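You operate a simulated robot arm through the tools that you are given. There is no shell and no other tool.

You run a simulated robot arm. Do the job below in one go: nothing can be reset, and whatever is moved stays where it is left.

TASK
Too few rows light: raise the current dial mark by mark till the tester counts three.
Fine: stop at the first mark that does it; then supply off, pins up and the board flat in the yellow tray.

The check looks at the end state, three seconds after you hand in, the way a careful person would. Anything else that was tipped, shoved, dropped, spilled or broken makes it a failure.

THE ROBOT
A 6-joint arm with a two-finger gripper, fixed in place. Base frame: the origin is on the floor under the middle of its stand, x ahead of it, y to its left, z up; the work surface is at about z = 0.76. Readings come in m, rad, newtons and seconds.
With the tool pointing down near the work surface it reaches from about 0.34 to 0.86 m from the base axis. Its first joint turns from -2.897 to 2.897 rad. Payload 2.45 kg.
The tool frame sits at the grasp point between the pads (the TCP): z along the fingers, y along the line on which they close. The tips reach 0.02 m beyond it. The gripper opens to 0.14 m; its body begins 0.168 m behind the TCP.
Orientation is that of the tool frame in the base frame, as [roll, pitch, yaw] about the fixed x, y, z axes, in that order (R = Rz(yaw) Ry(pitch) Rx(roll)). With the fingers straight down and closing along the base's y, the tool's x points along the base's -x, its y along +y and its z along -z.

THE INTERFACE
- The arm moves only by the tool arm_command. Its arguments are lists of equal length, an entry for each row: "offset": the shift along the tool's x, y, z in m, a list of three; "angular": the turn, a rotation vector about the tool's x, y, z in rad, a list of three. In form: {"offset": [[dx, dy, dz], ...], "angular": [[ax, ay, az], ...]}. A call has 1 to 20 rows; each row is the pose to reach, as a shift and turn from the pose commanded when the call began, along the tool's axes at that moment. "gripper" is the finger opening in m, from 0 to 0.14, set as the call begins (left out, the last holds). A row lasts 0.2 s, in which the tool goes at most 0.05 m and 0.15 rad; a call with a longer step from one row to the next is refused whole, and so is a gripper value outside its range. Where a pose cannot be reached the arm comes as near as it can. A force on the tool above 70 N (or 10 N above the force at the start of the call, whichever is more), or a blocked arm, ends the call early, and 0.2 s more pass. The fingers move at their own pace (about 0.045 m/s each) and stop on an object; they squeeze with about 23 N. The grip force told is the motor's: it shows also when the fingers shut on nothing. Time passes only in rows, and 0.2 s behind the last, so rows that repeat a pose let the fingers close. The reply holds the time, the measured pose of the TCP, the force on the tool along the base axes, the opening and the grip force, in the units named above and with some noise, with the torque about the TCP (base axes, N m) and any sound that the robot's microphone picked up.
- Cameras (640 x 400 px; columns grow to the right, rows downward): "scene" is fixed at [0.0455, -0.6469, 1.3814]; the picture's right is [0.89, -0.47, 0.00], its down [-0.13, -0.24, -0.96] and it looks along [0.45, 0.85, -0.27] (base axes); focal length 308 px, centre (320, 200). "wrist" rides on the gripper at [0.078, 0.011, -0.209] in the tool frame; the picture's right is [-0.14, 0.99, 0.00], its down [-0.92, -0.13, -0.37] and it looks along [-0.37, -0.05, 0.93] (tool axes); focal length 280 px, centre (320, 200).
- grab_frame(camera): a new picture of that camera. It takes no simulated time.
- raise_lower(by): moves the trunk up (or, below 0, down) by that many m; the arm rides with it, the base frame stays. It gives what a move gives, with no picture.
- pixel_to_xyz(camera, pixels): for up to 12 pixels [column, row] of the newest picture of that camera ("zoom" is the newest enlarged one), the place [x, y, z] in the base frame of the surface seen there, good to about 0.002 m, but the place of the scene camera against the robot may be out by one fixed shift of up to 0.012 m in any direction. It takes no simulated time.
- inspect(camera, box): a new picture of the part [left, top, right, bottom] of that camera's present view, enlarged. It takes no simulated time.
- finish_job(): hands the job in; it is judged then, once.

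Open the gripper and draw the arm clear of the work before you hand the job in, unless the task says otherwise.

The tools are called after "Emit:" by a JSON object that holds its "op" and its "data". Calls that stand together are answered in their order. arm_command: Moves the arm, as the interface text tells. Its arguments: {"type":"object","properties":{"offset":{"type":"array","items":{"type":"array","items":{"type":"number"}}},"angular":{"type":"array","items":{"type":"array","items":{"type":"number"}}},"gripper":{"type":"number"}},"required":["offset","angular"]} The other tools are called the same way: raise_lower (by) moves the trunk up or down; grab_frame (camera) takes a picture; pixel_to_xyz (camera, pixels) gives the place of the surface under pixels of a picture; inspect (camera, box) takes an enlarged picture of a part of a camera's view; finish_job () hands the job in.

At the start:

```text
t: 0.0
ee_pos: [0.378, 0.5292, 1.1652]
tool_rot: [3.141, 0.0, -3.141]
contact_force: [-0.1, 0.9, 0.5]
ft_torque: [0.0, -0.04, 0.01]
opening: 0.14
grip_force: 0.1
trunk travel left (down, up): [-0.1, 0.13]
```

scene: 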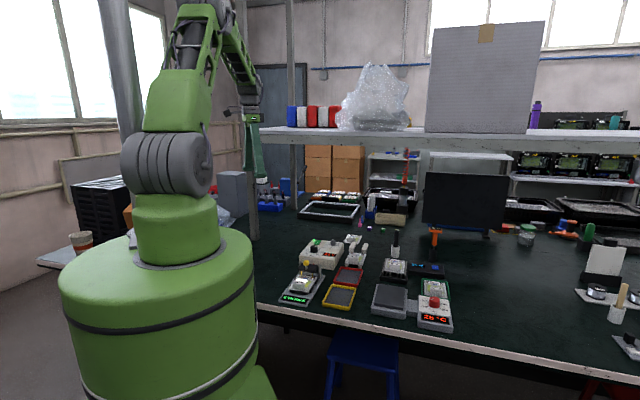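
wrist: 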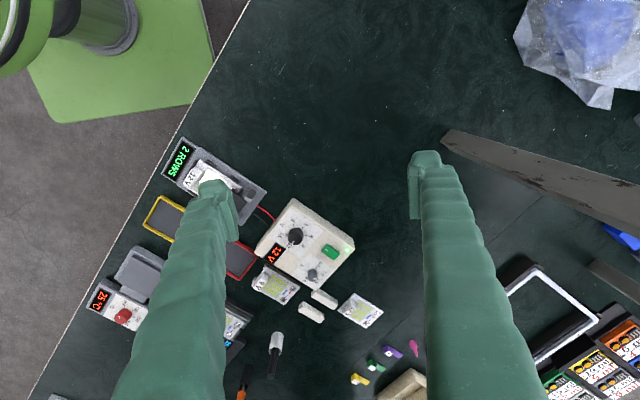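

The wrist view shows a tester reading "2 ROWS" near (185,160) and a supply with two dials and a green switch near (305,245). I'll enlarge both views to read them.

Emit:
{"op": "inspect", "data": {"camera": "wrist", "box": [240, 190, 370, 300]}}

Emit:
{"op": "inspect", "data": {"camera": "wrist", "box": [130, 130, 290, 230]}}

Emit:
{"op": "inspect", "data": {"camera": "scene", "box": [270, 225, 390, 315]}}

```text
3.64 times, centred on (305, 245) of wrist
```

zoom: 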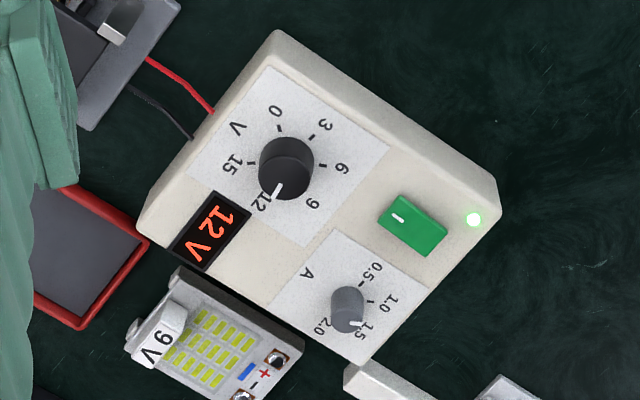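

```text
4.00 times, centred on (210, 180) of wrist
```

zoom: 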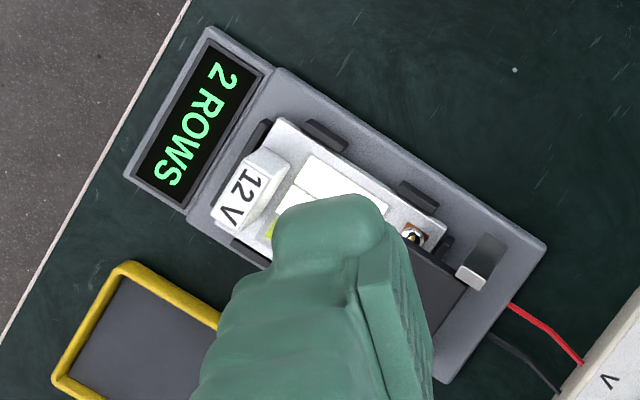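

```text
4.44 times, centred on (330, 270) of scene
```

zoom: 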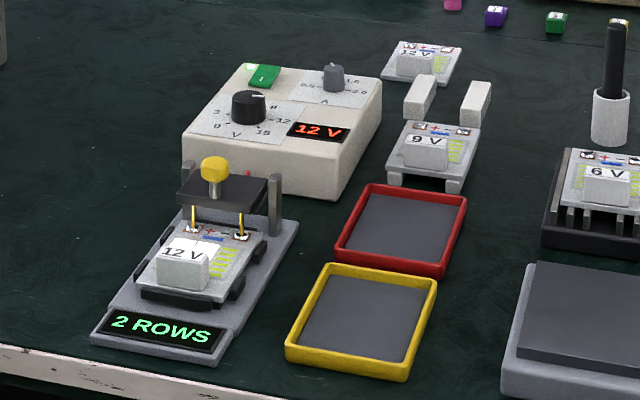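

The supply is on at 12 V and the current dial pointer looks near 1.0–1.5. I'll locate the main parts in base coordinates from the wrist picture.

Emit:
{"op": "grab_frame", "data": {"camera": "wrist"}}

Emit:
{"op": "pixel_to_xyz", "data": {"camera": "wrist", "pixels": [[295, 236], [313, 274], [331, 252], [300, 200], [354, 245], [258, 250], [311, 287], [188, 150], [250, 198], [240, 217], [170, 217], [240, 259]]}}

Emit:
{"op": "grab_frame", "data": {"camera": "scene"}}

Emit:
{"op": "pixel_to_xyz", "data": {"camera": "scene", "pixels": [[304, 263], [304, 268], [332, 268], [345, 242], [329, 242], [316, 249], [298, 286], [341, 298], [348, 276], [310, 281], [297, 300], [326, 246]]}}

```text
taken
```

wrist: 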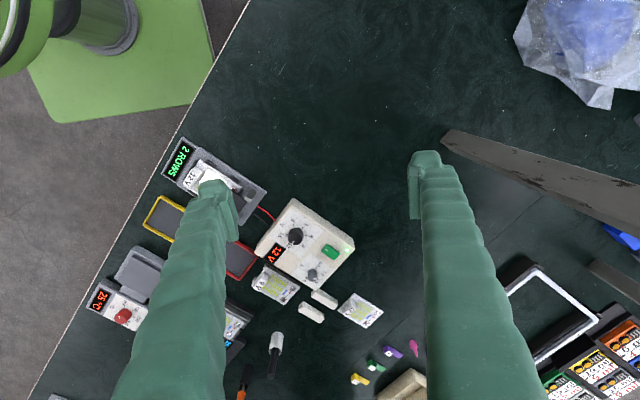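

```text
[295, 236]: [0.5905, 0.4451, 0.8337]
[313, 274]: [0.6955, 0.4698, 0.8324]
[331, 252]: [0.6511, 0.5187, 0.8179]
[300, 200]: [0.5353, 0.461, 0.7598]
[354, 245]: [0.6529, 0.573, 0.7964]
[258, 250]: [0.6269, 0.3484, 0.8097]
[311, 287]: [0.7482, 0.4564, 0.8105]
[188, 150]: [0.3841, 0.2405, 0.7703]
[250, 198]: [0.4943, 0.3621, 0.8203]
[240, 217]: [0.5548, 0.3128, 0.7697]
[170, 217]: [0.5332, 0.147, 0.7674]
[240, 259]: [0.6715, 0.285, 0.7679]
```

```text
taken
```

scene: 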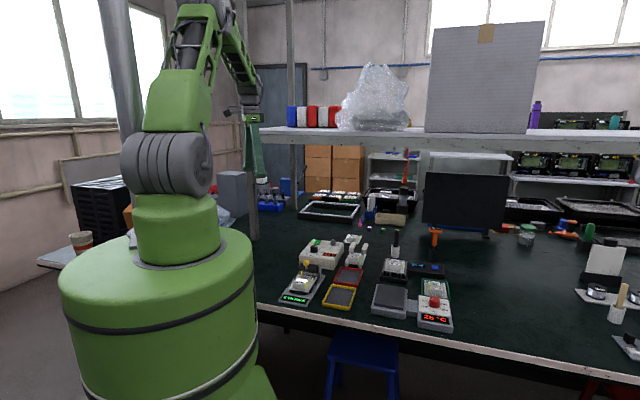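

```text
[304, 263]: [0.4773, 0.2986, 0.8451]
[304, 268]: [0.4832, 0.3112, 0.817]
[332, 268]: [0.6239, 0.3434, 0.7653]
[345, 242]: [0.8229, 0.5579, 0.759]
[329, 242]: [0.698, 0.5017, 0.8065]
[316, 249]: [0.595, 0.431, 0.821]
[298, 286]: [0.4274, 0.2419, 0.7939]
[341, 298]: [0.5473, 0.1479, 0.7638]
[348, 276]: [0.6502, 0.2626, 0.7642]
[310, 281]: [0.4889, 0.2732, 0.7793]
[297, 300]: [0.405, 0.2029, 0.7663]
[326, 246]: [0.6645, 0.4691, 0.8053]
```

I'll check where the shelf and its post stand, so that the arm keeps clear of them while moving toward the supply.

Emit:
{"op": "pixel_to_xyz", "data": {"camera": "scene", "pixels": [[253, 200], [254, 238], [260, 132], [350, 134], [450, 140], [560, 147], [440, 130], [372, 90], [395, 245], [404, 165], [230, 190], [435, 240]]}}

Emit:
{"op": "inspect", "data": {"camera": "scene", "box": [350, 220, 470, 340]}}

```text
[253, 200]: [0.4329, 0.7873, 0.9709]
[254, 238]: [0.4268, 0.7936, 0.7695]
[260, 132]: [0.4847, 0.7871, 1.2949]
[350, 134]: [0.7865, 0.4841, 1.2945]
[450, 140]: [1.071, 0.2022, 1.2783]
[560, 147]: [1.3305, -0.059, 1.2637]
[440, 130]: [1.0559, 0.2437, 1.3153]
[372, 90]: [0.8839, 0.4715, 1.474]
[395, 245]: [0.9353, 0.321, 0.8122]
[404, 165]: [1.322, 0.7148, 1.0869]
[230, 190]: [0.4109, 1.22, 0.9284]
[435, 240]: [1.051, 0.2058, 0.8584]
```

```text
3.33 times, centred on (410, 280) of scene
```

zoom: 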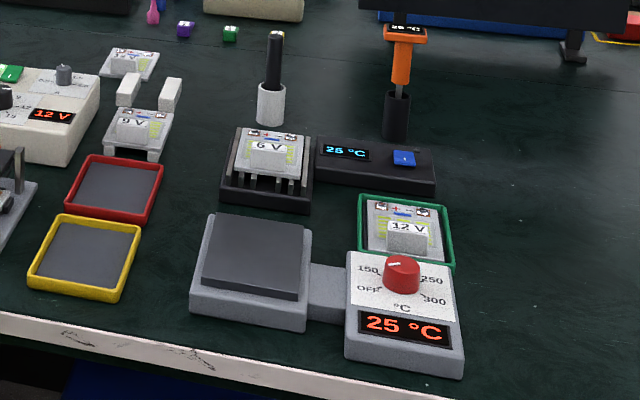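

The shelf edge runs along x+y≈1.27 at z≈1.28, about 7 cm behind the current dial at (0.695,0.47). I'll move the open gripper to above the supply at z≈1.02 for a closer look, staying in front of the shelf.

Emit:
{"op": "arm_command", "data": {"offset": [[-0.032, -0.016, 0.021], [-0.064, -0.031, 0.041], [-0.095, -0.047, 0.062], [-0.127, -0.062, 0.083], [-0.159, -0.078, 0.104], [-0.19, -0.093, 0.124], [-0.222, -0.109, 0.145], [-0.222, -0.109, 0.145]], "angular": [[0, 0, 0], [0, 0, 0], [0, 0, 0], [0, 0, 0], [0, 0, 0], [0, 0, 0], [0, 0, 0], [0, 0, 0]], "gripper": 0.14}}

Emit:
{"op": "grab_frame", "data": {"camera": "wrist"}}

Emit:
{"op": "grab_frame", "data": {"camera": "scene"}}

```text
t: 1.8
ee_pos: [0.601, 0.4224, 1.0183]
tool_rot: [3.14, 0.0, 3.141]
contact_force: [0.1, 0.7, 0.0]
ft_torque: [0.01, 0.03, -0.03]
opening: 0.1397
grip_force: 0.1
trunk travel left (down, up): [-0.1, 0.13]
```

```text
taken
```

wrist: 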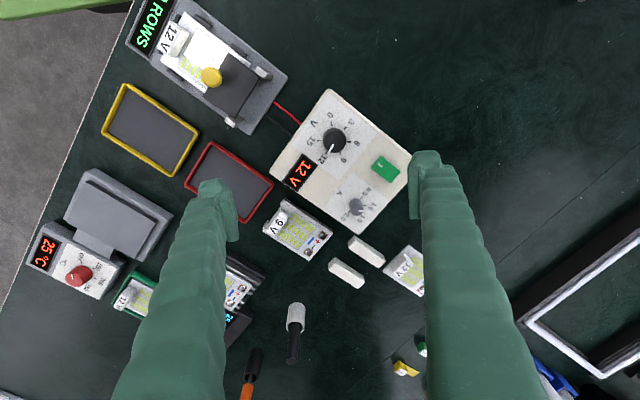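

```text
taken
```

scene: 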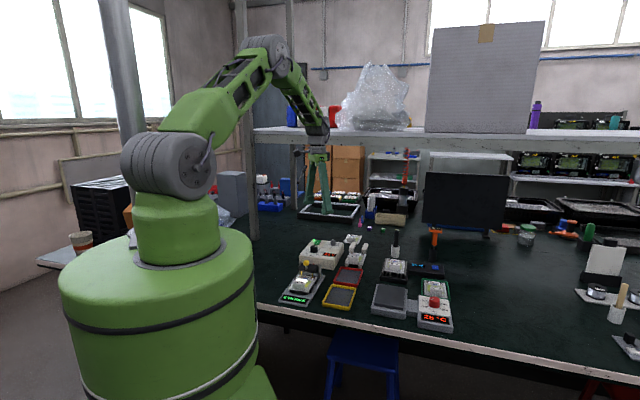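

Now the whole supply and tester show clearly. I'll zoom on the current dial near (357,206) and on the tester near (210,75).

Emit:
{"op": "inspect", "data": {"camera": "wrist", "box": [317, 140, 417, 240]}}

Emit:
{"op": "pixel_to_xyz", "data": {"camera": "wrist", "pixels": [[357, 206], [336, 140], [385, 168], [325, 177], [375, 215], [352, 120], [331, 95], [272, 172], [355, 236], [412, 160], [364, 205], [350, 206]]}}

Emit:
{"op": "inspect", "data": {"camera": "wrist", "box": [110, 0, 310, 140]}}

```text
4.00 times, centred on (367, 190) of wrist
```

zoom: 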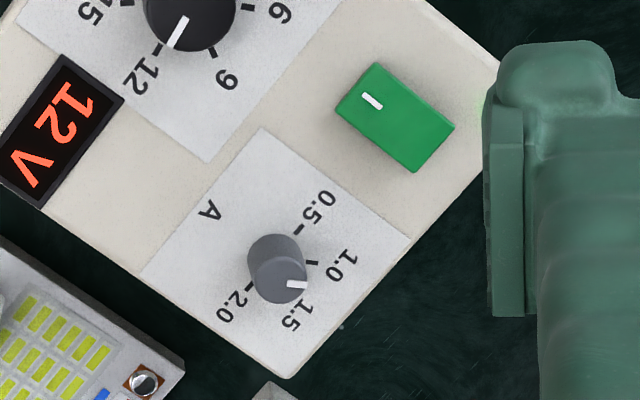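

```text
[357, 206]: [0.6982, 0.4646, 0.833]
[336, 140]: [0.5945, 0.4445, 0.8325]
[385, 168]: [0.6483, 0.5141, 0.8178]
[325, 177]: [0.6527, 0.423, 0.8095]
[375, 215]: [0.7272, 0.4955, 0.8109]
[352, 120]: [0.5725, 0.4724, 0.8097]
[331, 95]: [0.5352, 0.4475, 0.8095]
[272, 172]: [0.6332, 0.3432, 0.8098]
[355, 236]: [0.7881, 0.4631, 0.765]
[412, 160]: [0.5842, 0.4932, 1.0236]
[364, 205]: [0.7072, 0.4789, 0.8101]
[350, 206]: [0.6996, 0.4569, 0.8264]
```

```text
2.86 times, centred on (210, 70) of wrist
```

zoom: 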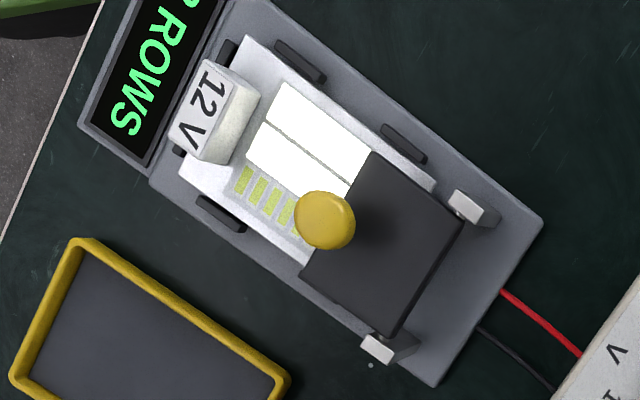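

The pointer looks to be at or near 1.0 (top mark at zoom pixel (297,284)). Before going nearer the shelf I'll check the wrist clearance in the scene view.

Emit:
{"op": "inspect", "data": {"camera": "scene", "box": [230, 20, 410, 230]}}

Emit:
{"op": "pixel_to_xyz", "data": {"camera": "scene", "pixels": [[275, 50], [300, 95], [318, 130], [318, 147], [318, 155], [325, 135], [305, 110], [328, 200]]}}

```text
1.90 times, centred on (320, 125) of scene
```

zoom: 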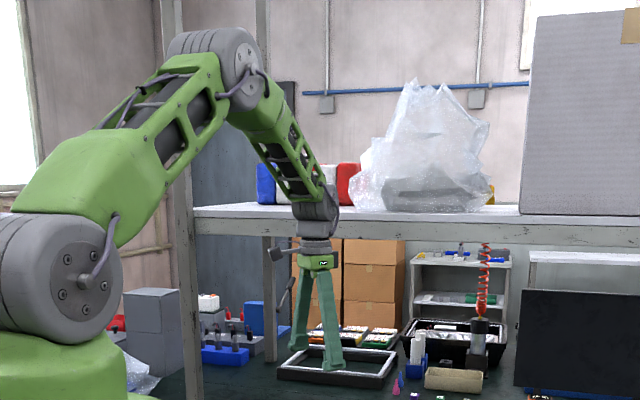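

```text
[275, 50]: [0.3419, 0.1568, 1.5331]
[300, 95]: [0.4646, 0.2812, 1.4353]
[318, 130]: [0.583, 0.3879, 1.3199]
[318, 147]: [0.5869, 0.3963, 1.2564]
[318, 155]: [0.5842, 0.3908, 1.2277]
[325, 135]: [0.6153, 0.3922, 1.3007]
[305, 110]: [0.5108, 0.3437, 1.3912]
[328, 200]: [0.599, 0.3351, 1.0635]
```

The wrist joint sits about 0.28 m above the TCP, so a lower TCP keeps it under the shelf edge. I'll descend to z≈0.92 close to the current dial while turning the tool by -0.5 rad, for a close view.

Emit:
{"op": "arm_command", "data": {"offset": [[-0.0, 0.0, 0.03], [-0.015, 0.005, 0.06], [-0.03, 0.012, 0.08], [-0.045, 0.018, 0.098], [-0.059, 0.0226, 0.098], [-0.059, 0.0226, 0.098]], "angular": [[0, 0, -0.12], [0, 0, -0.25], [0, 0, -0.38], [0, 0, -0.5], [0, 0, -0.5], [0, 0, -0.5]]}}

Emit:
{"op": "grab_frame", "data": {"camera": "wrist"}}

Emit:
{"op": "grab_frame", "data": {"camera": "scene"}}

```text
t: 3.2
ee_pos: [0.6596, 0.4434, 0.9214]
tool_rot: [3.141, 0.0, -2.641]
contact_force: [-0.7, -0.6, 0.5]
ft_torque: [0.04, -0.01, -0.01]
opening: 0.1399
grip_force: 0.2
trunk travel left (down, up): [-0.1, 0.13]
```

```text
taken
```

wrist: 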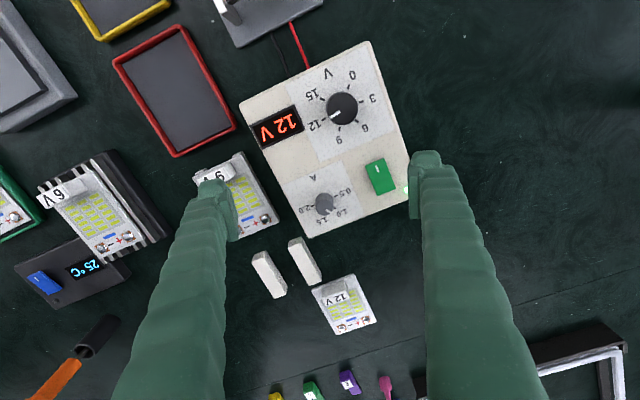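

```text
taken
```

scene: 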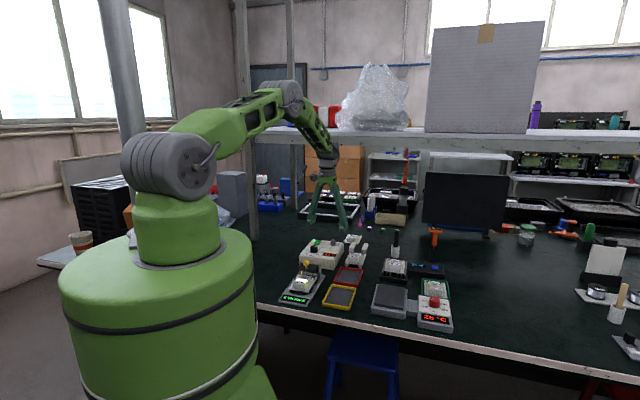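

The dial is now at about (323,203) in the wrist view. I'll zoom in to read its pointer against the marks.

Emit:
{"op": "inspect", "data": {"camera": "wrist", "box": [280, 165, 370, 240]}}

```text
5.33 times, centred on (325, 202) of wrist
```

zoom: 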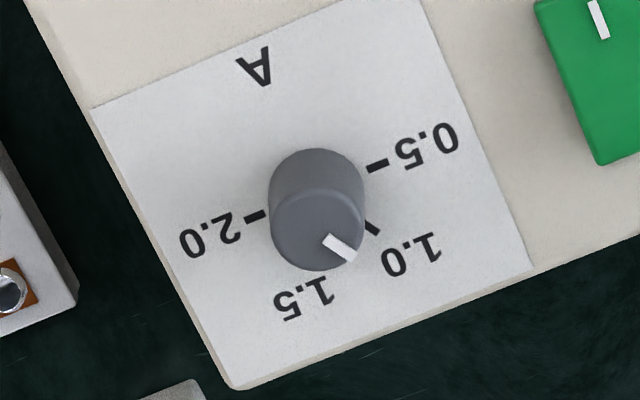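

The pointer is on the 1.0 mark. I'll measure the knob, ticks and pointer in base coordinates.

Emit:
{"op": "pixel_to_xyz", "data": {"camera": "zoom", "pixels": [[378, 165], [372, 228], [256, 216], [318, 230], [328, 239], [350, 256], [275, 230], [362, 230], [318, 192], [318, 268], [312, 285], [318, 152]]}}

```text
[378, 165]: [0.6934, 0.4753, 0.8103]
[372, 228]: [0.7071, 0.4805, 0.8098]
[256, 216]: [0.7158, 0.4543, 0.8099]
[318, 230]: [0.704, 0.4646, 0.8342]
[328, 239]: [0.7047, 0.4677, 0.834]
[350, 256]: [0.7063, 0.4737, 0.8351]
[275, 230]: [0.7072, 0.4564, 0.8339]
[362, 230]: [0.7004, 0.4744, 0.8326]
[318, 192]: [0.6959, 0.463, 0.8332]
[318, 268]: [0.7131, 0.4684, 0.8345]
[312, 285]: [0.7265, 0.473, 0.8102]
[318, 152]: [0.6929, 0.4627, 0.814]
```

The knob's centre is about (0.7037, 0.465) with its top at z≈0.834; marks are 60° apart going clockwise (from above), and the pointer sits at 1.0. I'll go above the knob and narrow the gripper to 0.05 before descending.

Emit:
{"op": "arm_command", "data": {"offset": [[-0.025, -0.001, 0.01], [-0.0489, -0.0021, 0.03], [-0.0489, -0.0021, 0.045], [-0.0489, -0.0021, 0.045], [-0.0489, -0.0021, 0.045], [-0.0489, -0.0021, 0.045]], "angular": [[0, 0, 0], [0, 0, 0], [0, 0, 0], [0, 0, 0], [0, 0, 0], [0, 0, 0]], "gripper": 0.05}}

Emit:
{"op": "grab_frame", "data": {"camera": "wrist"}}

Emit:
{"op": "inspect", "data": {"camera": "scene", "box": [260, 90, 400, 290]}}

```text
t: 4.6
ee_pos: [0.7019, 0.4654, 0.8768]
tool_rot: [3.141, 0.0, -2.641]
contact_force: [-0.5, -0.9, 0.8]
ft_torque: [-0.01, 0.0, -0.04]
opening: 0.0497
grip_force: 0.0
trunk travel left (down, up): [-0.1, 0.13]
```

```text
taken
```

wrist: 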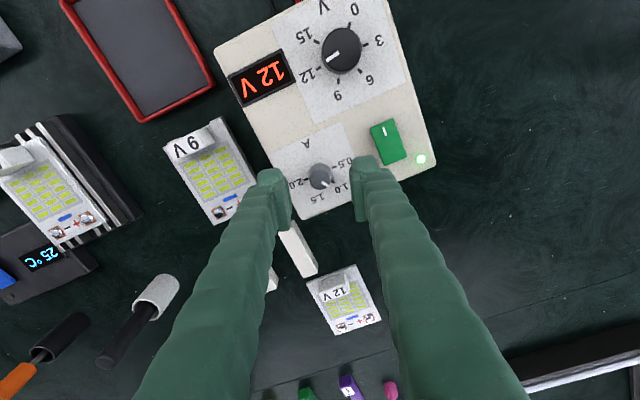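

```text
2.00 times, centred on (330, 190) of scene
```

zoom: 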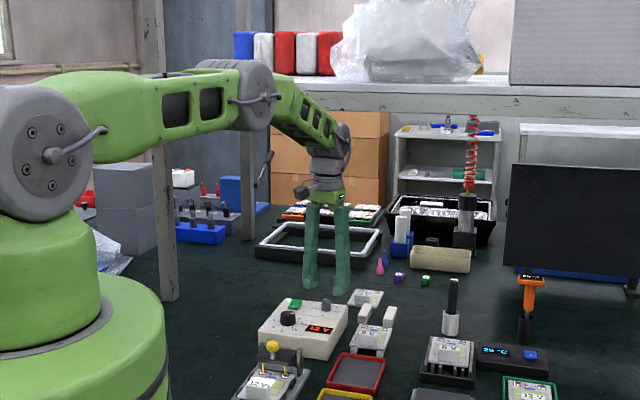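

The fingers straddle the dial, with the switch and other parts clear. I'll descend straight to z≈0.836 with the fingers still open, then check forces.

Emit:
{"op": "arm_command", "data": {"offset": [[-0.0014, -0.0012, 0.015], [-0.0014, -0.0012, 0.03], [-0.0014, -0.0012, 0.041], [-0.0014, -0.0012, 0.041]], "angular": [[0, 0, 0], [0, 0, 0], [0, 0, 0], [0, 0, 0]], "gripper": 0.05}}

Emit:
{"op": "grab_frame", "data": {"camera": "wrist"}}

```text
t: 5.6
ee_pos: [0.7041, 0.4658, 0.837]
tool_rot: [3.141, 0.0, -2.64]
contact_force: [-0.6, -0.2, 0.1]
ft_torque: [0.03, 0.0, 0.01]
opening: 0.05
grip_force: 0.1
trunk travel left (down, up): [-0.1, 0.13]
```

```text
taken
```

wrist: 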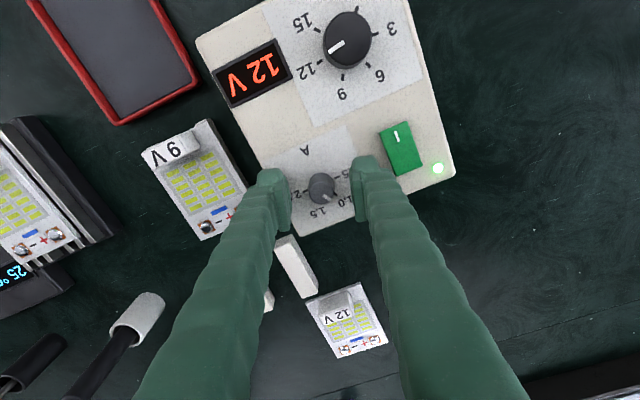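

The knob is centred between the fingers at (322,187) and forces are near zero. I'll close onto the knob.

Emit:
{"op": "arm_command", "data": {"offset": [[0, 0, 0], [0, 0, 0], [0, 0, 0], [0, 0, 0]], "angular": [[0, 0, 0], [0, 0, 0], [0, 0, 0], [0, 0, 0]], "gripper": 0.0}}

Emit:
{"op": "inspect", "data": {"camera": "wrist", "box": [260, 130, 390, 230]}}

```text
t: 6.6
ee_pos: [0.7037, 0.466, 0.8363]
tool_rot: [3.141, 0.001, -2.641]
contact_force: [-2.9, 6.9, -1.1]
ft_torque: [0.13, -0.02, -0.01]
opening: 0.0197
grip_force: 44.4
trunk travel left (down, up): [-0.1, 0.13]
```

```text
4.00 times, centred on (325, 180) of wrist
```

zoom: 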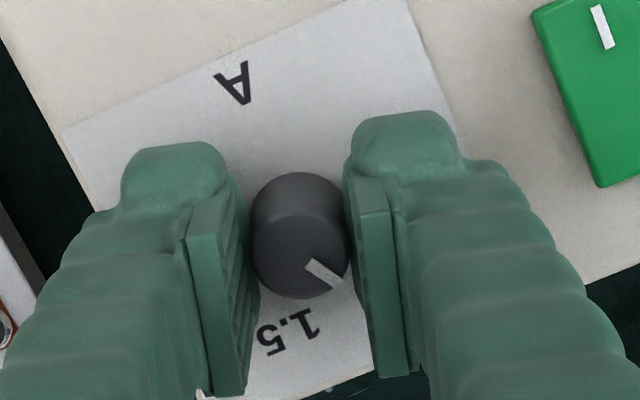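

The fingers hold the knob (opening 0.0197, about 7 N sideways, so I'm off by roughly 1 mm). I'll nudge 1 mm toward tool +y and turn clockwise 60° in small steps to the 1.5 mark.

Emit:
{"op": "arm_command", "data": {"offset": [[0, 0.001, 0], [0, 0.001, 0], [0, 0.001, 0], [0, 0.001, 0], [0, 0.001, 0], [0, 0.001, 0], [0, 0.001, 0], [0, 0.001, 0], [0, 0.001, 0], [0, 0.001, 0]], "angular": [[0, 0, 0.13], [0, 0, 0.26], [0, 0, 0.39], [0, 0, 0.52], [0, 0, 0.65], [0, 0, 0.78], [0, 0, 0.91], [0, 0, 1.047], [0, 0, 1.047], [0, 0, 1.047]], "gripper": 0.0}}

Emit:
{"op": "grab_frame", "data": {"camera": "wrist"}}

Emit:
{"op": "inspect", "data": {"camera": "scene", "box": [270, 225, 390, 315]}}

```text
t: 8.8
ee_pos: [0.7042, 0.4652, 0.8359]
tool_rot: [3.14, 0.001, 2.596]
contact_force: [2.8, 5.8, 12.5]
ft_torque: [0.03, 0.01, 0.0]
opening: 0.0197
grip_force: 44.6
trunk travel left (down, up): [-0.1, 0.13]
```

```text
taken
```

wrist: 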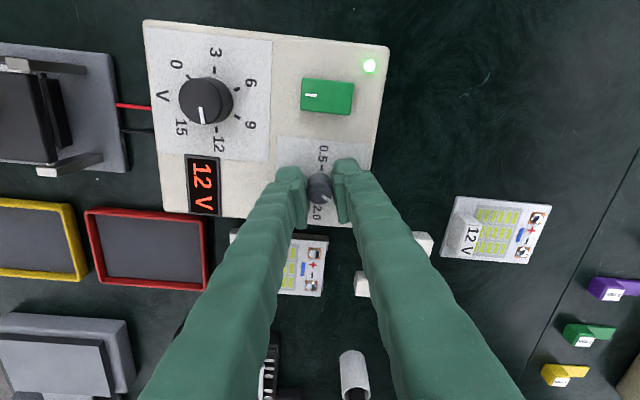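

```text
4.44 times, centred on (330, 270) of scene
```

zoom: 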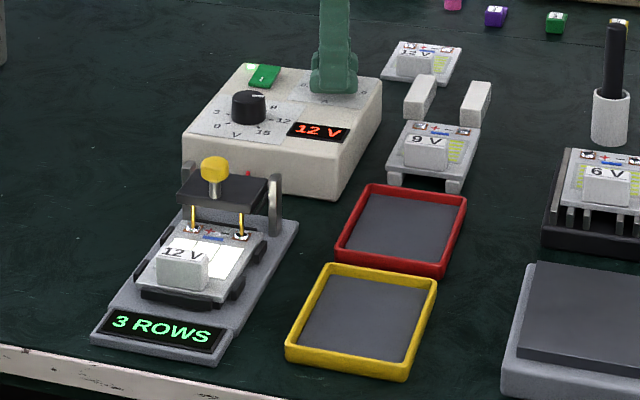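

The tester now reads "3 ROWS". I'll check the pointer's position between the fingers.

Emit:
{"op": "inspect", "data": {"camera": "wrist", "box": [270, 130, 370, 230]}}

```text
4.00 times, centred on (320, 180) of wrist
```

zoom: 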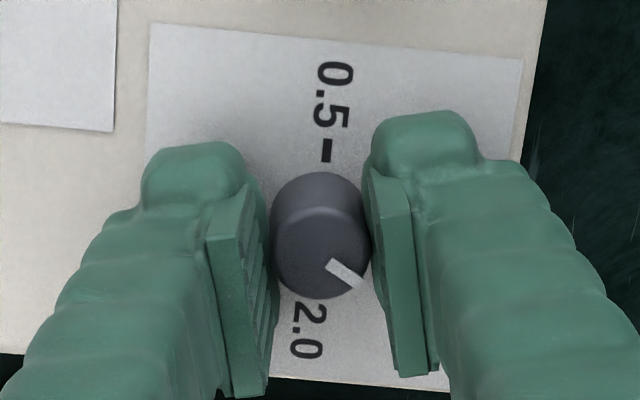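

The pointer turned with the grip by 60°, so it's on 1.5. I'll open to 0.05, let the fingers part, then rise straight up.

Emit:
{"op": "arm_command", "data": {"offset": [[0, 0, 0], [0, 0, 0], [0, 0, 0], [0, 0, -0.02], [0, 0, -0.05], [0, 0, -0.085], [0, 0, -0.085]], "angular": [[0, 0, 0], [0, 0, 0], [0, 0, 0], [0, 0, 0], [0, 0, 0], [0, 0, 0], [0, 0, 0]], "gripper": 0.05}}

Emit:
{"op": "grab_frame", "data": {"camera": "wrist"}}

Emit:
{"op": "inspect", "data": {"camera": "scene", "box": [270, 225, 390, 315]}}

```text
t: 10.4
ee_pos: [0.7019, 0.4653, 0.9219]
tool_rot: [3.141, 0.0, 2.595]
contact_force: [-0.3, 0.1, 0.2]
ft_torque: [0.02, 0.0, 0.03]
opening: 0.0499
grip_force: 0.0
trunk travel left (down, up): [-0.1, 0.13]
```

```text
taken
```

wrist: 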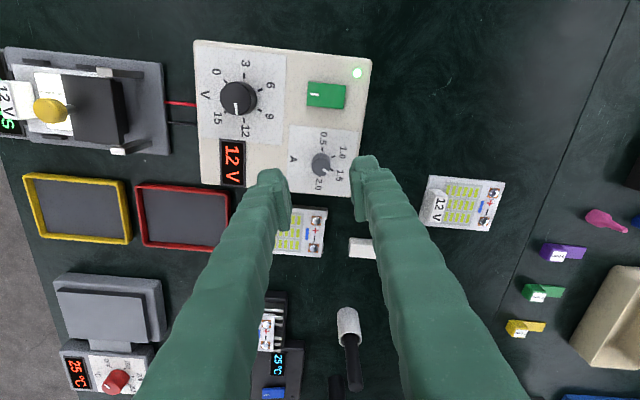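

```text
4.44 times, centred on (330, 270) of scene
```

zoom: 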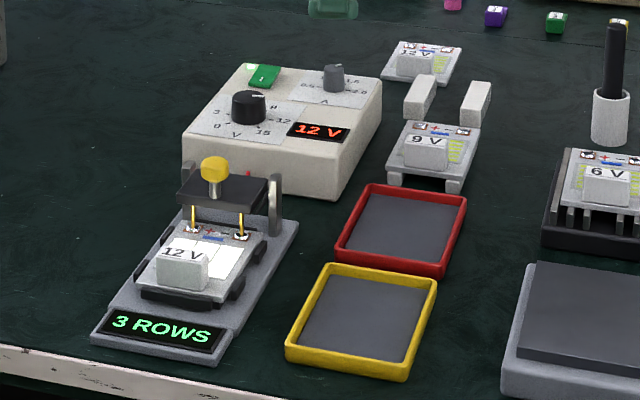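

Three rows hold after release. I'll read the dial pointer and the rocker switch close up before turning the supply off.

Emit:
{"op": "inspect", "data": {"camera": "wrist", "box": [280, 50, 380, 200]}}

Emit:
{"op": "pixel_to_xyz", "data": {"camera": "wrist", "pixels": [[309, 83], [344, 83], [309, 106], [344, 107], [313, 95], [326, 95], [340, 95], [357, 73], [196, 42], [370, 62], [352, 196], [197, 184]]}}

```text
2.67 times, centred on (330, 125) of wrist
```

zoom: 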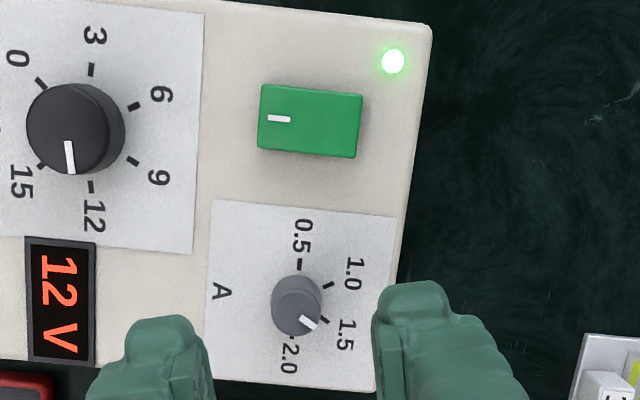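

```text
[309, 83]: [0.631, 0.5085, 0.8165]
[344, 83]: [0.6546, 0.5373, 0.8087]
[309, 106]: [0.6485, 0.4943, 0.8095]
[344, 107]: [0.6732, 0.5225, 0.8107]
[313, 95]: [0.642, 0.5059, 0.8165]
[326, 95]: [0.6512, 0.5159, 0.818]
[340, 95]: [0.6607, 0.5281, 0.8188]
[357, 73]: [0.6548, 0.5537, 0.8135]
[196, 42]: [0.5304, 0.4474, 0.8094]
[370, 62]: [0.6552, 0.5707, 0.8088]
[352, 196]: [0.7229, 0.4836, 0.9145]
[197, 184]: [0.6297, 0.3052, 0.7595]
```

The pointer is on 1.5. The rocker's marked "I" end (313,95) sits lower (z 0.8165) and the other end is raised (z 0.8188), so pressing the raised end switches it off. I'll close the fingers and move above that end with the closing axis across the rocker.

Emit:
{"op": "arm_command", "data": {"offset": [[0.0, 0.0, 0], [0.008, 0.003, 0], [0.016, 0.007, 0], [0.024, 0.011, 0], [0.033, 0.014, 0], [0.042, 0.018, 0], [0.05, 0.022, 0], [0.058, 0.025, 0], [0.0668, 0.02855, 0], [0.0668, 0.02855, 0], [0.0668, 0.02855, 0]], "angular": [[0, 0, -0.14], [0, 0, -0.28], [0, 0, -0.42], [0, 0, -0.56], [0, 0, -0.7], [0, 0, -0.84], [0, 0, -0.98], [0, 0, -1.12], [0, 0, -1.26], [0, 0, -1.332], [0, 0, -1.332]], "gripper": 0.0}}

Emit:
{"op": "grab_frame", "data": {"camera": "wrist"}}

Emit:
{"op": "inspect", "data": {"camera": "scene", "box": [250, 60, 410, 260]}}

```text
t: 12.8
ee_pos: [0.6606, 0.5238, 0.9207]
tool_rot: [3.141, 0.001, -2.356]
contact_force: [0.6, 0.5, -0.4]
ft_torque: [0.01, 0.0, 0.01]
opening: 0.0
grip_force: 22.9
trunk travel left (down, up): [-0.1, 0.13]
```

```text
taken
```

wrist: 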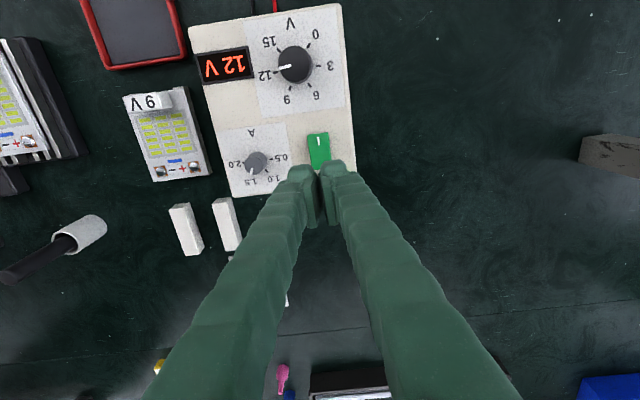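

```text
2.00 times, centred on (330, 160) of scene
```

zoom: 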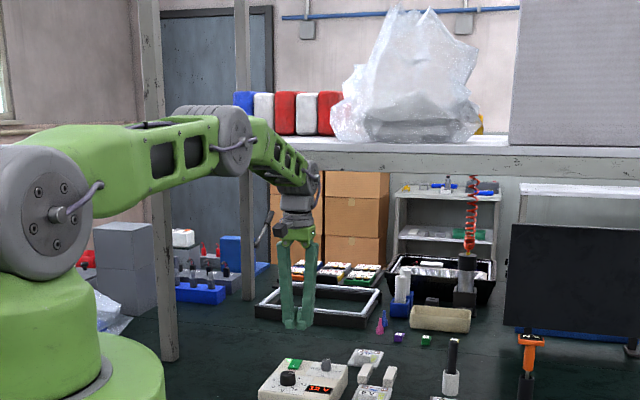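

The closed tips hover over the raised end of the rocker, with the shelf clear. I'll descend to just above the rocker (tips at about z 0.822).

Emit:
{"op": "arm_command", "data": {"offset": [[0, 0, 0.03], [0, 0, 0.055], [0, 0, 0.07], [0, 0, 0.0775], [0, 0, 0.0775]], "angular": [[0, 0, 0], [0, 0, 0], [0, 0, 0], [0, 0, 0], [0, 0, 0]], "gripper": 0.0}}

Emit:
{"op": "inspect", "data": {"camera": "wrist", "box": [250, 110, 400, 230]}}

Emit:
{"op": "inspect", "data": {"camera": "scene", "box": [290, 190, 390, 280]}}

```text
t: 14.0
ee_pos: [0.6599, 0.5252, 0.8438]
tool_rot: [3.141, 0.001, -2.358]
contact_force: [0.0, -0.9, 0.3]
ft_torque: [0.0, 0.02, 0.0]
opening: 0.0
grip_force: 22.8
trunk travel left (down, up): [-0.1, 0.13]
```

```text
3.33 times, centred on (325, 170) of wrist
```

zoom: 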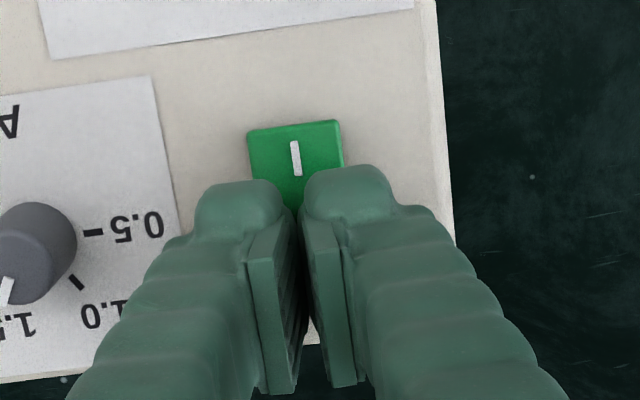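

```text
4.44 times, centred on (340, 235) of scene
```

zoom: 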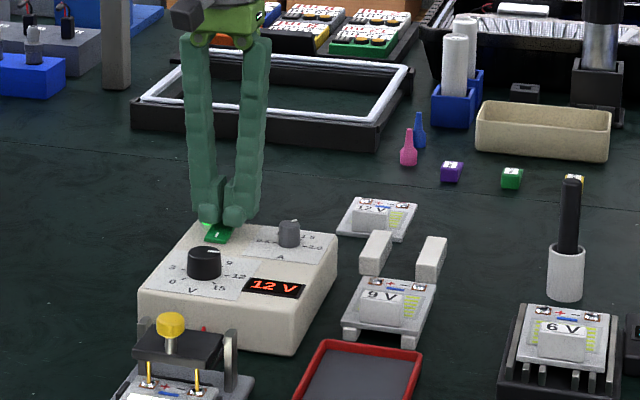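

The tips are right over the raised half of the rocker at about z 0.824. I'll shift 3 mm further toward its raised end and press down in 1 mm steps.

Emit:
{"op": "arm_command", "data": {"offset": [[-0.003, 0, 0.001], [-0.003, 0, 0.003], [-0.003, 0, 0.004], [-0.003, 0, 0.005], [-0.003, 0, 0.006], [-0.003, 0, 0.007]], "angular": [[0, 0, 0], [0, 0, 0], [0, 0, 0], [0, 0, 0], [0, 0, 0], [0, 0, 0]], "gripper": 0.0}}

Emit:
{"op": "inspect", "data": {"camera": "scene", "box": [270, 215, 390, 315]}}

Emit:
{"op": "inspect", "data": {"camera": "wrist", "box": [170, 0, 400, 200]}}

```text
t: 15.4
ee_pos: [0.6637, 0.5257, 0.8373]
tool_rot: [-3.141, 0.001, -2.356]
contact_force: [0.6, -1.1, 3.9]
ft_torque: [-0.07, 0.03, 0.02]
opening: 0.006
grip_force: 29.3
trunk travel left (down, up): [-0.1, 0.13]
```

```text
4.00 times, centred on (330, 265) of scene
```

zoom: 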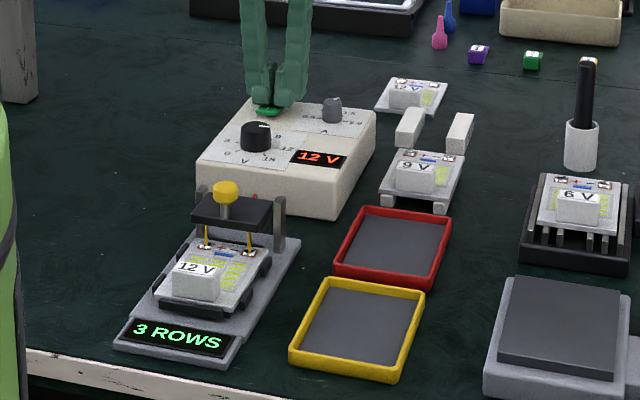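

```text
2.00 times, centred on (285, 100) of wrist
```

zoom: 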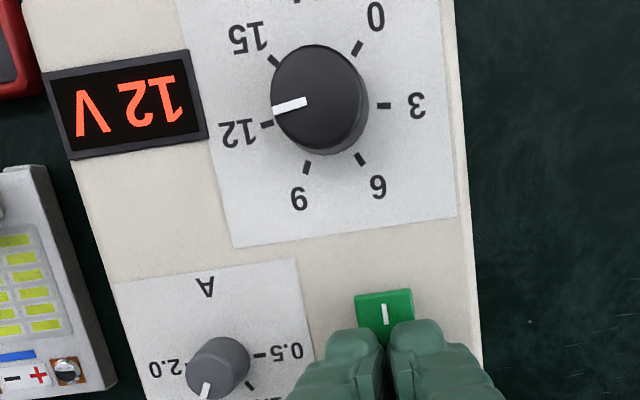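

The force is 3.9 N and the supply is still on; the rocker needs more travel. I'll press another 3 mm in 0.5–1 mm steps.

Emit:
{"op": "arm_command", "data": {"offset": [[0, 0, 0.001], [0, 0, 0.0015], [0, 0, 0.002], [0, 0, 0.0025], [0, 0, 0.003]], "angular": [[0, 0, 0], [0, 0, 0], [0, 0, 0], [0, 0, 0], [0, 0, 0]], "gripper": 0.0}}

Emit:
{"op": "inspect", "data": {"camera": "scene", "box": [270, 215, 390, 315]}}

Emit:
{"op": "inspect", "data": {"camera": "wrist", "box": [250, 100, 400, 220]}}

```text
t: 16.6
ee_pos: [0.6634, 0.5256, 0.8372]
tool_rot: [3.141, 0.007, -2.356]
contact_force: [1.0, 4.3, 29.6]
ft_torque: [-0.15, 0.24, -0.01]
opening: 0.0058
grip_force: 29.0
trunk travel left (down, up): [-0.1, 0.13]
```

```text
4.00 times, centred on (330, 265) of scene
```

zoom: 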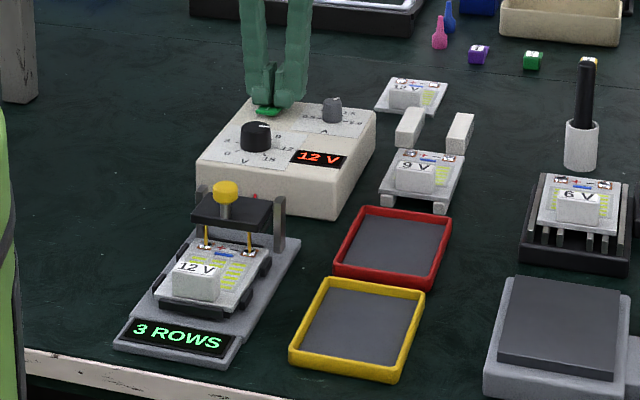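

```text
3.33 times, centred on (325, 160) of wrist
```

zoom: 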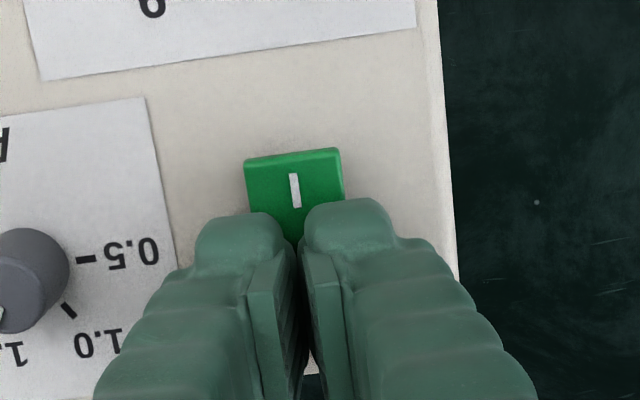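

The force rose to 30 N without the rocker giving way and the display still reads 12 V. I'll lift off and look at how the rocker lies now.

Emit:
{"op": "arm_command", "data": {"offset": [[0, 0, -0.01], [0, 0, -0.03], [0.02, 0, -0.05], [0.05, 0, -0.05], [0.05, 0, -0.05]], "angular": [[0, 0, 0], [0, 0, 0], [0, 0, 0], [0, 0, 0], [0, 0, 0]], "gripper": 0.0}}

Emit:
{"op": "grab_frame", "data": {"camera": "wrist"}}

Emit:
{"op": "inspect", "data": {"camera": "scene", "box": [290, 225, 360, 275]}}

```text
t: 17.8
ee_pos: [0.6652, 0.5272, 0.8785]
tool_rot: [3.141, -0.003, -2.356]
contact_force: [-0.3, 0.1, -0.9]
ft_torque: [0.01, -0.02, 0.02]
opening: 0.0001
grip_force: 29.9
out of reach, approached as far as the arm can: row 3, 4, 5
trunk travel left (down, up): [-0.1, 0.13]
```

```text
taken
```

wrist: 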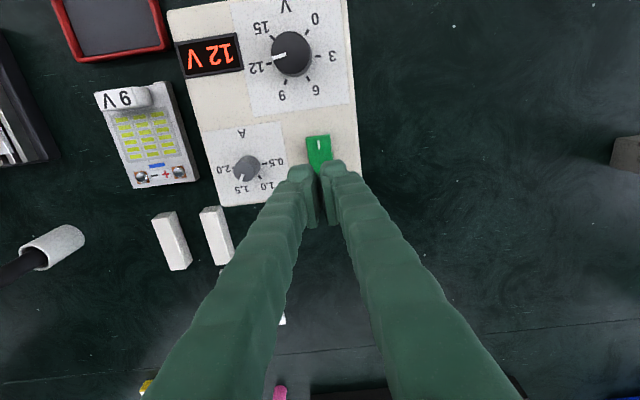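

```text
8.00 times, centred on (325, 250) of scene
```

zoom: 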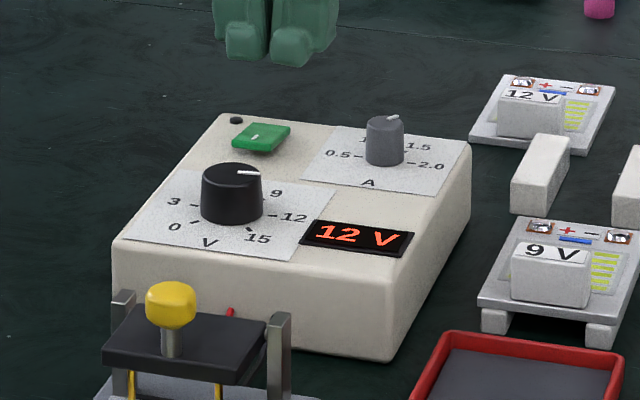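

The supply's LED now looks dark at zoom (236,120). I'll look at the whole scene, and at the tester, to see whether it went off and why the last rows were out of reach.

Emit:
{"op": "grab_frame", "data": {"camera": "scene"}}

Emit:
{"op": "inspect", "data": {"camera": "scene", "box": [270, 245, 360, 315]}}

Emit:
{"op": "inspect", "data": {"camera": "wrist", "box": [270, 100, 390, 220]}}

```text
taken
```

scene: 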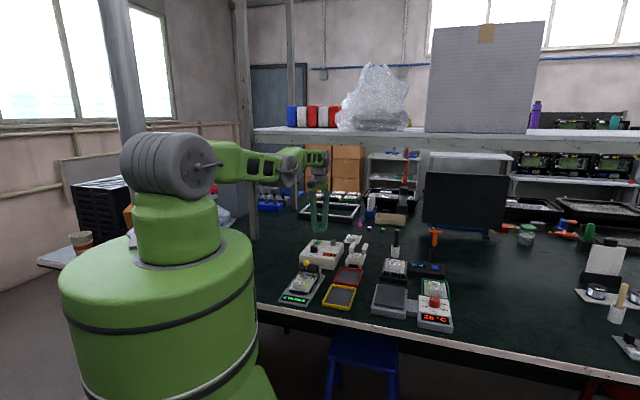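

```text
5.71 times, centred on (315, 280) of scene
```

zoom: 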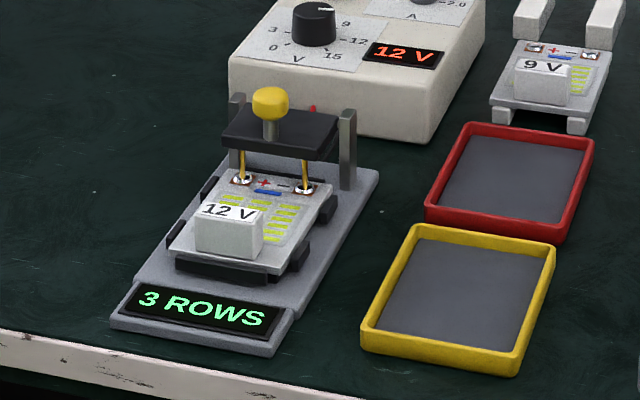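

```text
3.33 times, centred on (330, 160) of wrist
```

zoom: 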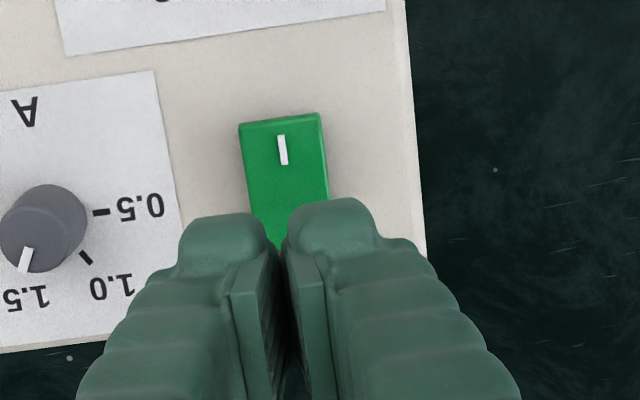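

The board's rows are now unlit and the supply's LED is dark, so the supply is off (the displays keep their last reading). I'll look at the arm's configuration before moving on.

Emit:
{"op": "inspect", "data": {"camera": "scene", "box": [110, 110, 370, 270]}}

Emit:
{"op": "pixel_to_xyz", "data": {"camera": "scene", "pixels": [[230, 160], [262, 165], [290, 165], [310, 157], [320, 160], [325, 155], [317, 180], [320, 225]]}}

```text
2.46 times, centred on (240, 190) of scene
```

zoom: 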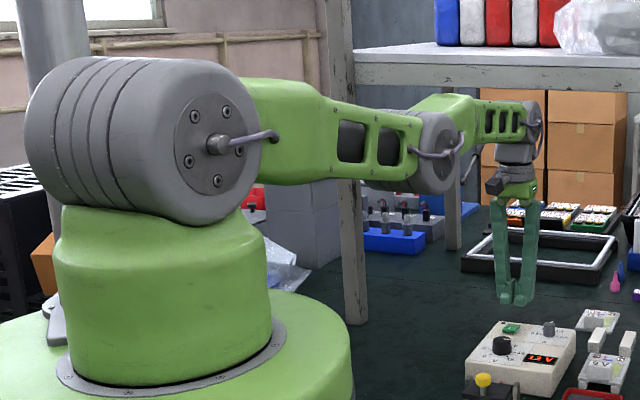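

```text
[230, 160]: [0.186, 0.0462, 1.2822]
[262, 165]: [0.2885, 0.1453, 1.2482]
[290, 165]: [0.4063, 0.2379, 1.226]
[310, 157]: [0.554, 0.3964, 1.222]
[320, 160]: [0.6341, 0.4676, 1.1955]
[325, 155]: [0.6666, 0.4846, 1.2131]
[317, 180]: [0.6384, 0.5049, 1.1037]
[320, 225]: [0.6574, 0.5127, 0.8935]
```

The arm is nearly straight (shoulder, elbow and wrist almost in one line), which explains the "out of reach" note. I'll command a short zero-offset hold to see where the commanded pose lies and whether the arm settles inward.

Emit:
{"op": "arm_command", "data": {"offset": [[0, 0, 0], [0, 0, 0]], "angular": [[0, 0, 0], [0, 0, 0]], "gripper": 0.0}}

```text
t: 18.4
ee_pos: [0.666, 0.527, 0.8798]
tool_rot: [3.141, -0.003, -2.357]
contact_force: [1.0, 0.3, 0.0]
ft_torque: [-0.01, 0.02, 0.01]
opening: 0.0
grip_force: 29.7
trunk travel left (down, up): [-0.1, 0.13]
```

It holds steady. I'll try a small move inward (tool +x) with a slight rise.

Emit:
{"op": "arm_command", "data": {"offset": [[0.005, 0, -0.005], [0.012, 0, -0.01], [0.02, 0, -0.02], [0.02, 0, -0.02]], "angular": [[0, 0, 0], [0, 0, 0], [0, 0, 0], [0, 0, 0]], "gripper": 0.0}}

Emit:
{"op": "inspect", "data": {"camera": "scene", "box": [110, 110, 370, 270]}}

```text
t: 19.4
ee_pos: [0.6679, 0.5278, 0.8968]
tool_rot: [3.141, -0.004, -2.357]
contact_force: [-0.2, -0.1, 0.1]
ft_torque: [-0.01, 0.01, -0.01]
opening: 0.0
grip_force: 29.3
out of reach, approached as far as the arm can: row 1, 2, 3, 4
trunk travel left (down, up): [-0.1, 0.13]
```

```text
2.46 times, centred on (240, 190) of scene
```

zoom: 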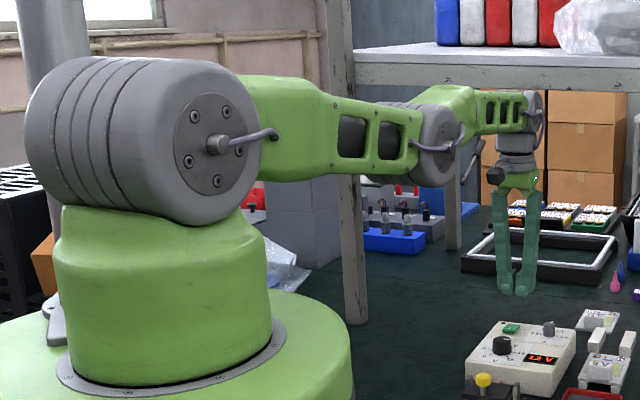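

The arm sits in its straight-elbow singularity, and rising doesn't bend the elbow. Moving down and inward should bend it the elbow-up way, so I'll try a small step; tips are 6 cm above the switch.

Emit:
{"op": "arm_command", "data": {"offset": [[0.01, 0, 0.01], [0.02, 0, 0.02], [0.03, 0, 0.02], [0.03, 0, 0.02]], "angular": [[0, 0, 0], [0, 0, 0], [0, 0, 0], [0, 0, 0]], "gripper": 0.0}}

Emit:
{"op": "inspect", "data": {"camera": "scene", "box": [110, 110, 370, 270]}}

```text
t: 20.4
ee_pos: [0.6657, 0.5263, 0.875]
tool_rot: [3.141, -0.004, -2.357]
contact_force: [-0.9, -0.4, 0.2]
ft_torque: [-0.03, 0.02, 0.02]
opening: 0.0
grip_force: 29.2
out of reach, approached as far as the arm can: row 1, 2, 3, 4
trunk travel left (down, up): [-0.1, 0.13]
```

```text
2.46 times, centred on (240, 190) of scene
```

zoom: 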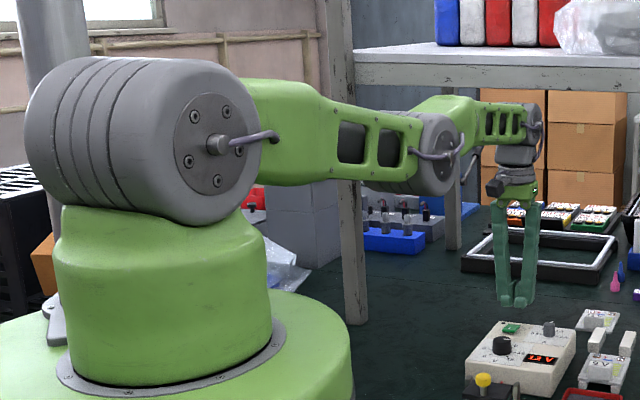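

The supply is off, and straight up/down motion leaves the elbow straight. Tilting the tool about its wrist (fingertips swinging toward the robot) while the wrist stays put should bend the elbow upward, so I'll do that over the supply at z≈0.88–0.9, well above the knobs.

Emit:
{"op": "arm_command", "data": {"offset": [[0.028, 0, -0.0014], [0.0556, 0, -0.0056], [0.0827, 0, -0.0125], [0.109, 0, -0.0221], [0.109, 0, -0.0221]], "angular": [[0, 0.1, 0], [0, 0.2, 0], [0, 0.3, 0], [0, 0.4, 0], [0, 0.4, 0]], "gripper": 0.0}}

Emit:
{"op": "inspect", "data": {"camera": "scene", "box": [110, 110, 370, 270]}}

```text
t: 21.6
ee_pos: [0.5802, 0.44, 0.9025]
tool_rot: [-3.142, -0.4, -2.357]
contact_force: [-0.2, -0.3, -0.7]
ft_torque: [-0.01, -0.03, 0.02]
opening: 0.0001
grip_force: 29.8
out of reach, approached as far as the arm can: row 2, 3, 4, 5
trunk travel left (down, up): [-0.1, 0.13]
```

```text
2.46 times, centred on (240, 190) of scene
```

zoom: 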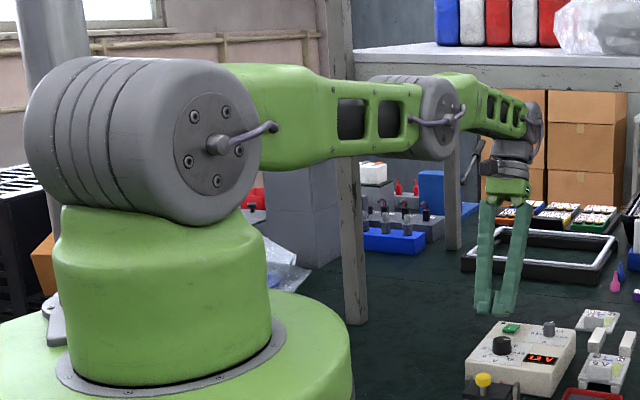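

The elbow has come back up and the pose was reached. Now I'll move inward and up, then bring the tool back to vertical.

Emit:
{"op": "arm_command", "data": {"offset": [[0.035, 0, -0.007], [0.07, 0, -0.0135], [0.106, 0, -0.02], [0.106, 0, -0.02], [0.106, 0, -0.02], [0.106, 0, -0.02], [0.106, 0, -0.02]], "angular": [[0, 0, 0], [0, 0, 0], [0, -0.1, 0], [0, -0.22, 0], [0, -0.34, 0], [0, -0.4, 0], [0, -0.4, 0]], "gripper": 0.05}}

Emit:
{"op": "grab_frame", "data": {"camera": "scene"}}

Emit:
{"op": "grab_frame", "data": {"camera": "wrist"}}

```text
t: 23.2
ee_pos: [0.5169, 0.3769, 0.9602]
tool_rot: [3.141, 0.001, -2.357]
contact_force: [-0.1, 0.0, -0.6]
ft_torque: [-0.04, 0.0, 0.0]
opening: 0.05
grip_force: 0.1
trunk travel left (down, up): [-0.1, 0.13]
```

```text
taken
```

scene: 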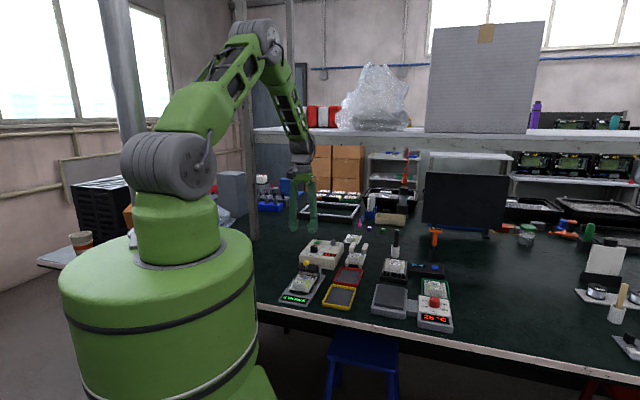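

```text
taken
```

wrist: 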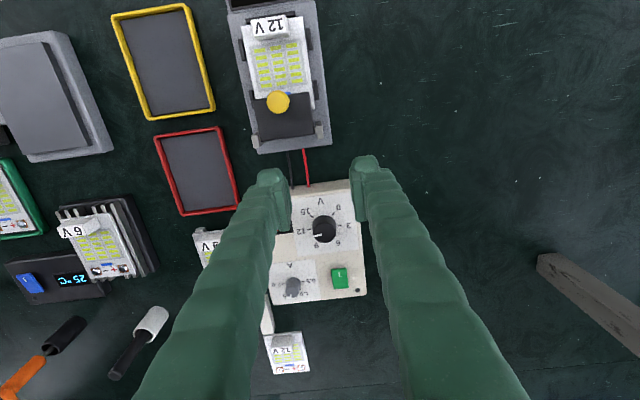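

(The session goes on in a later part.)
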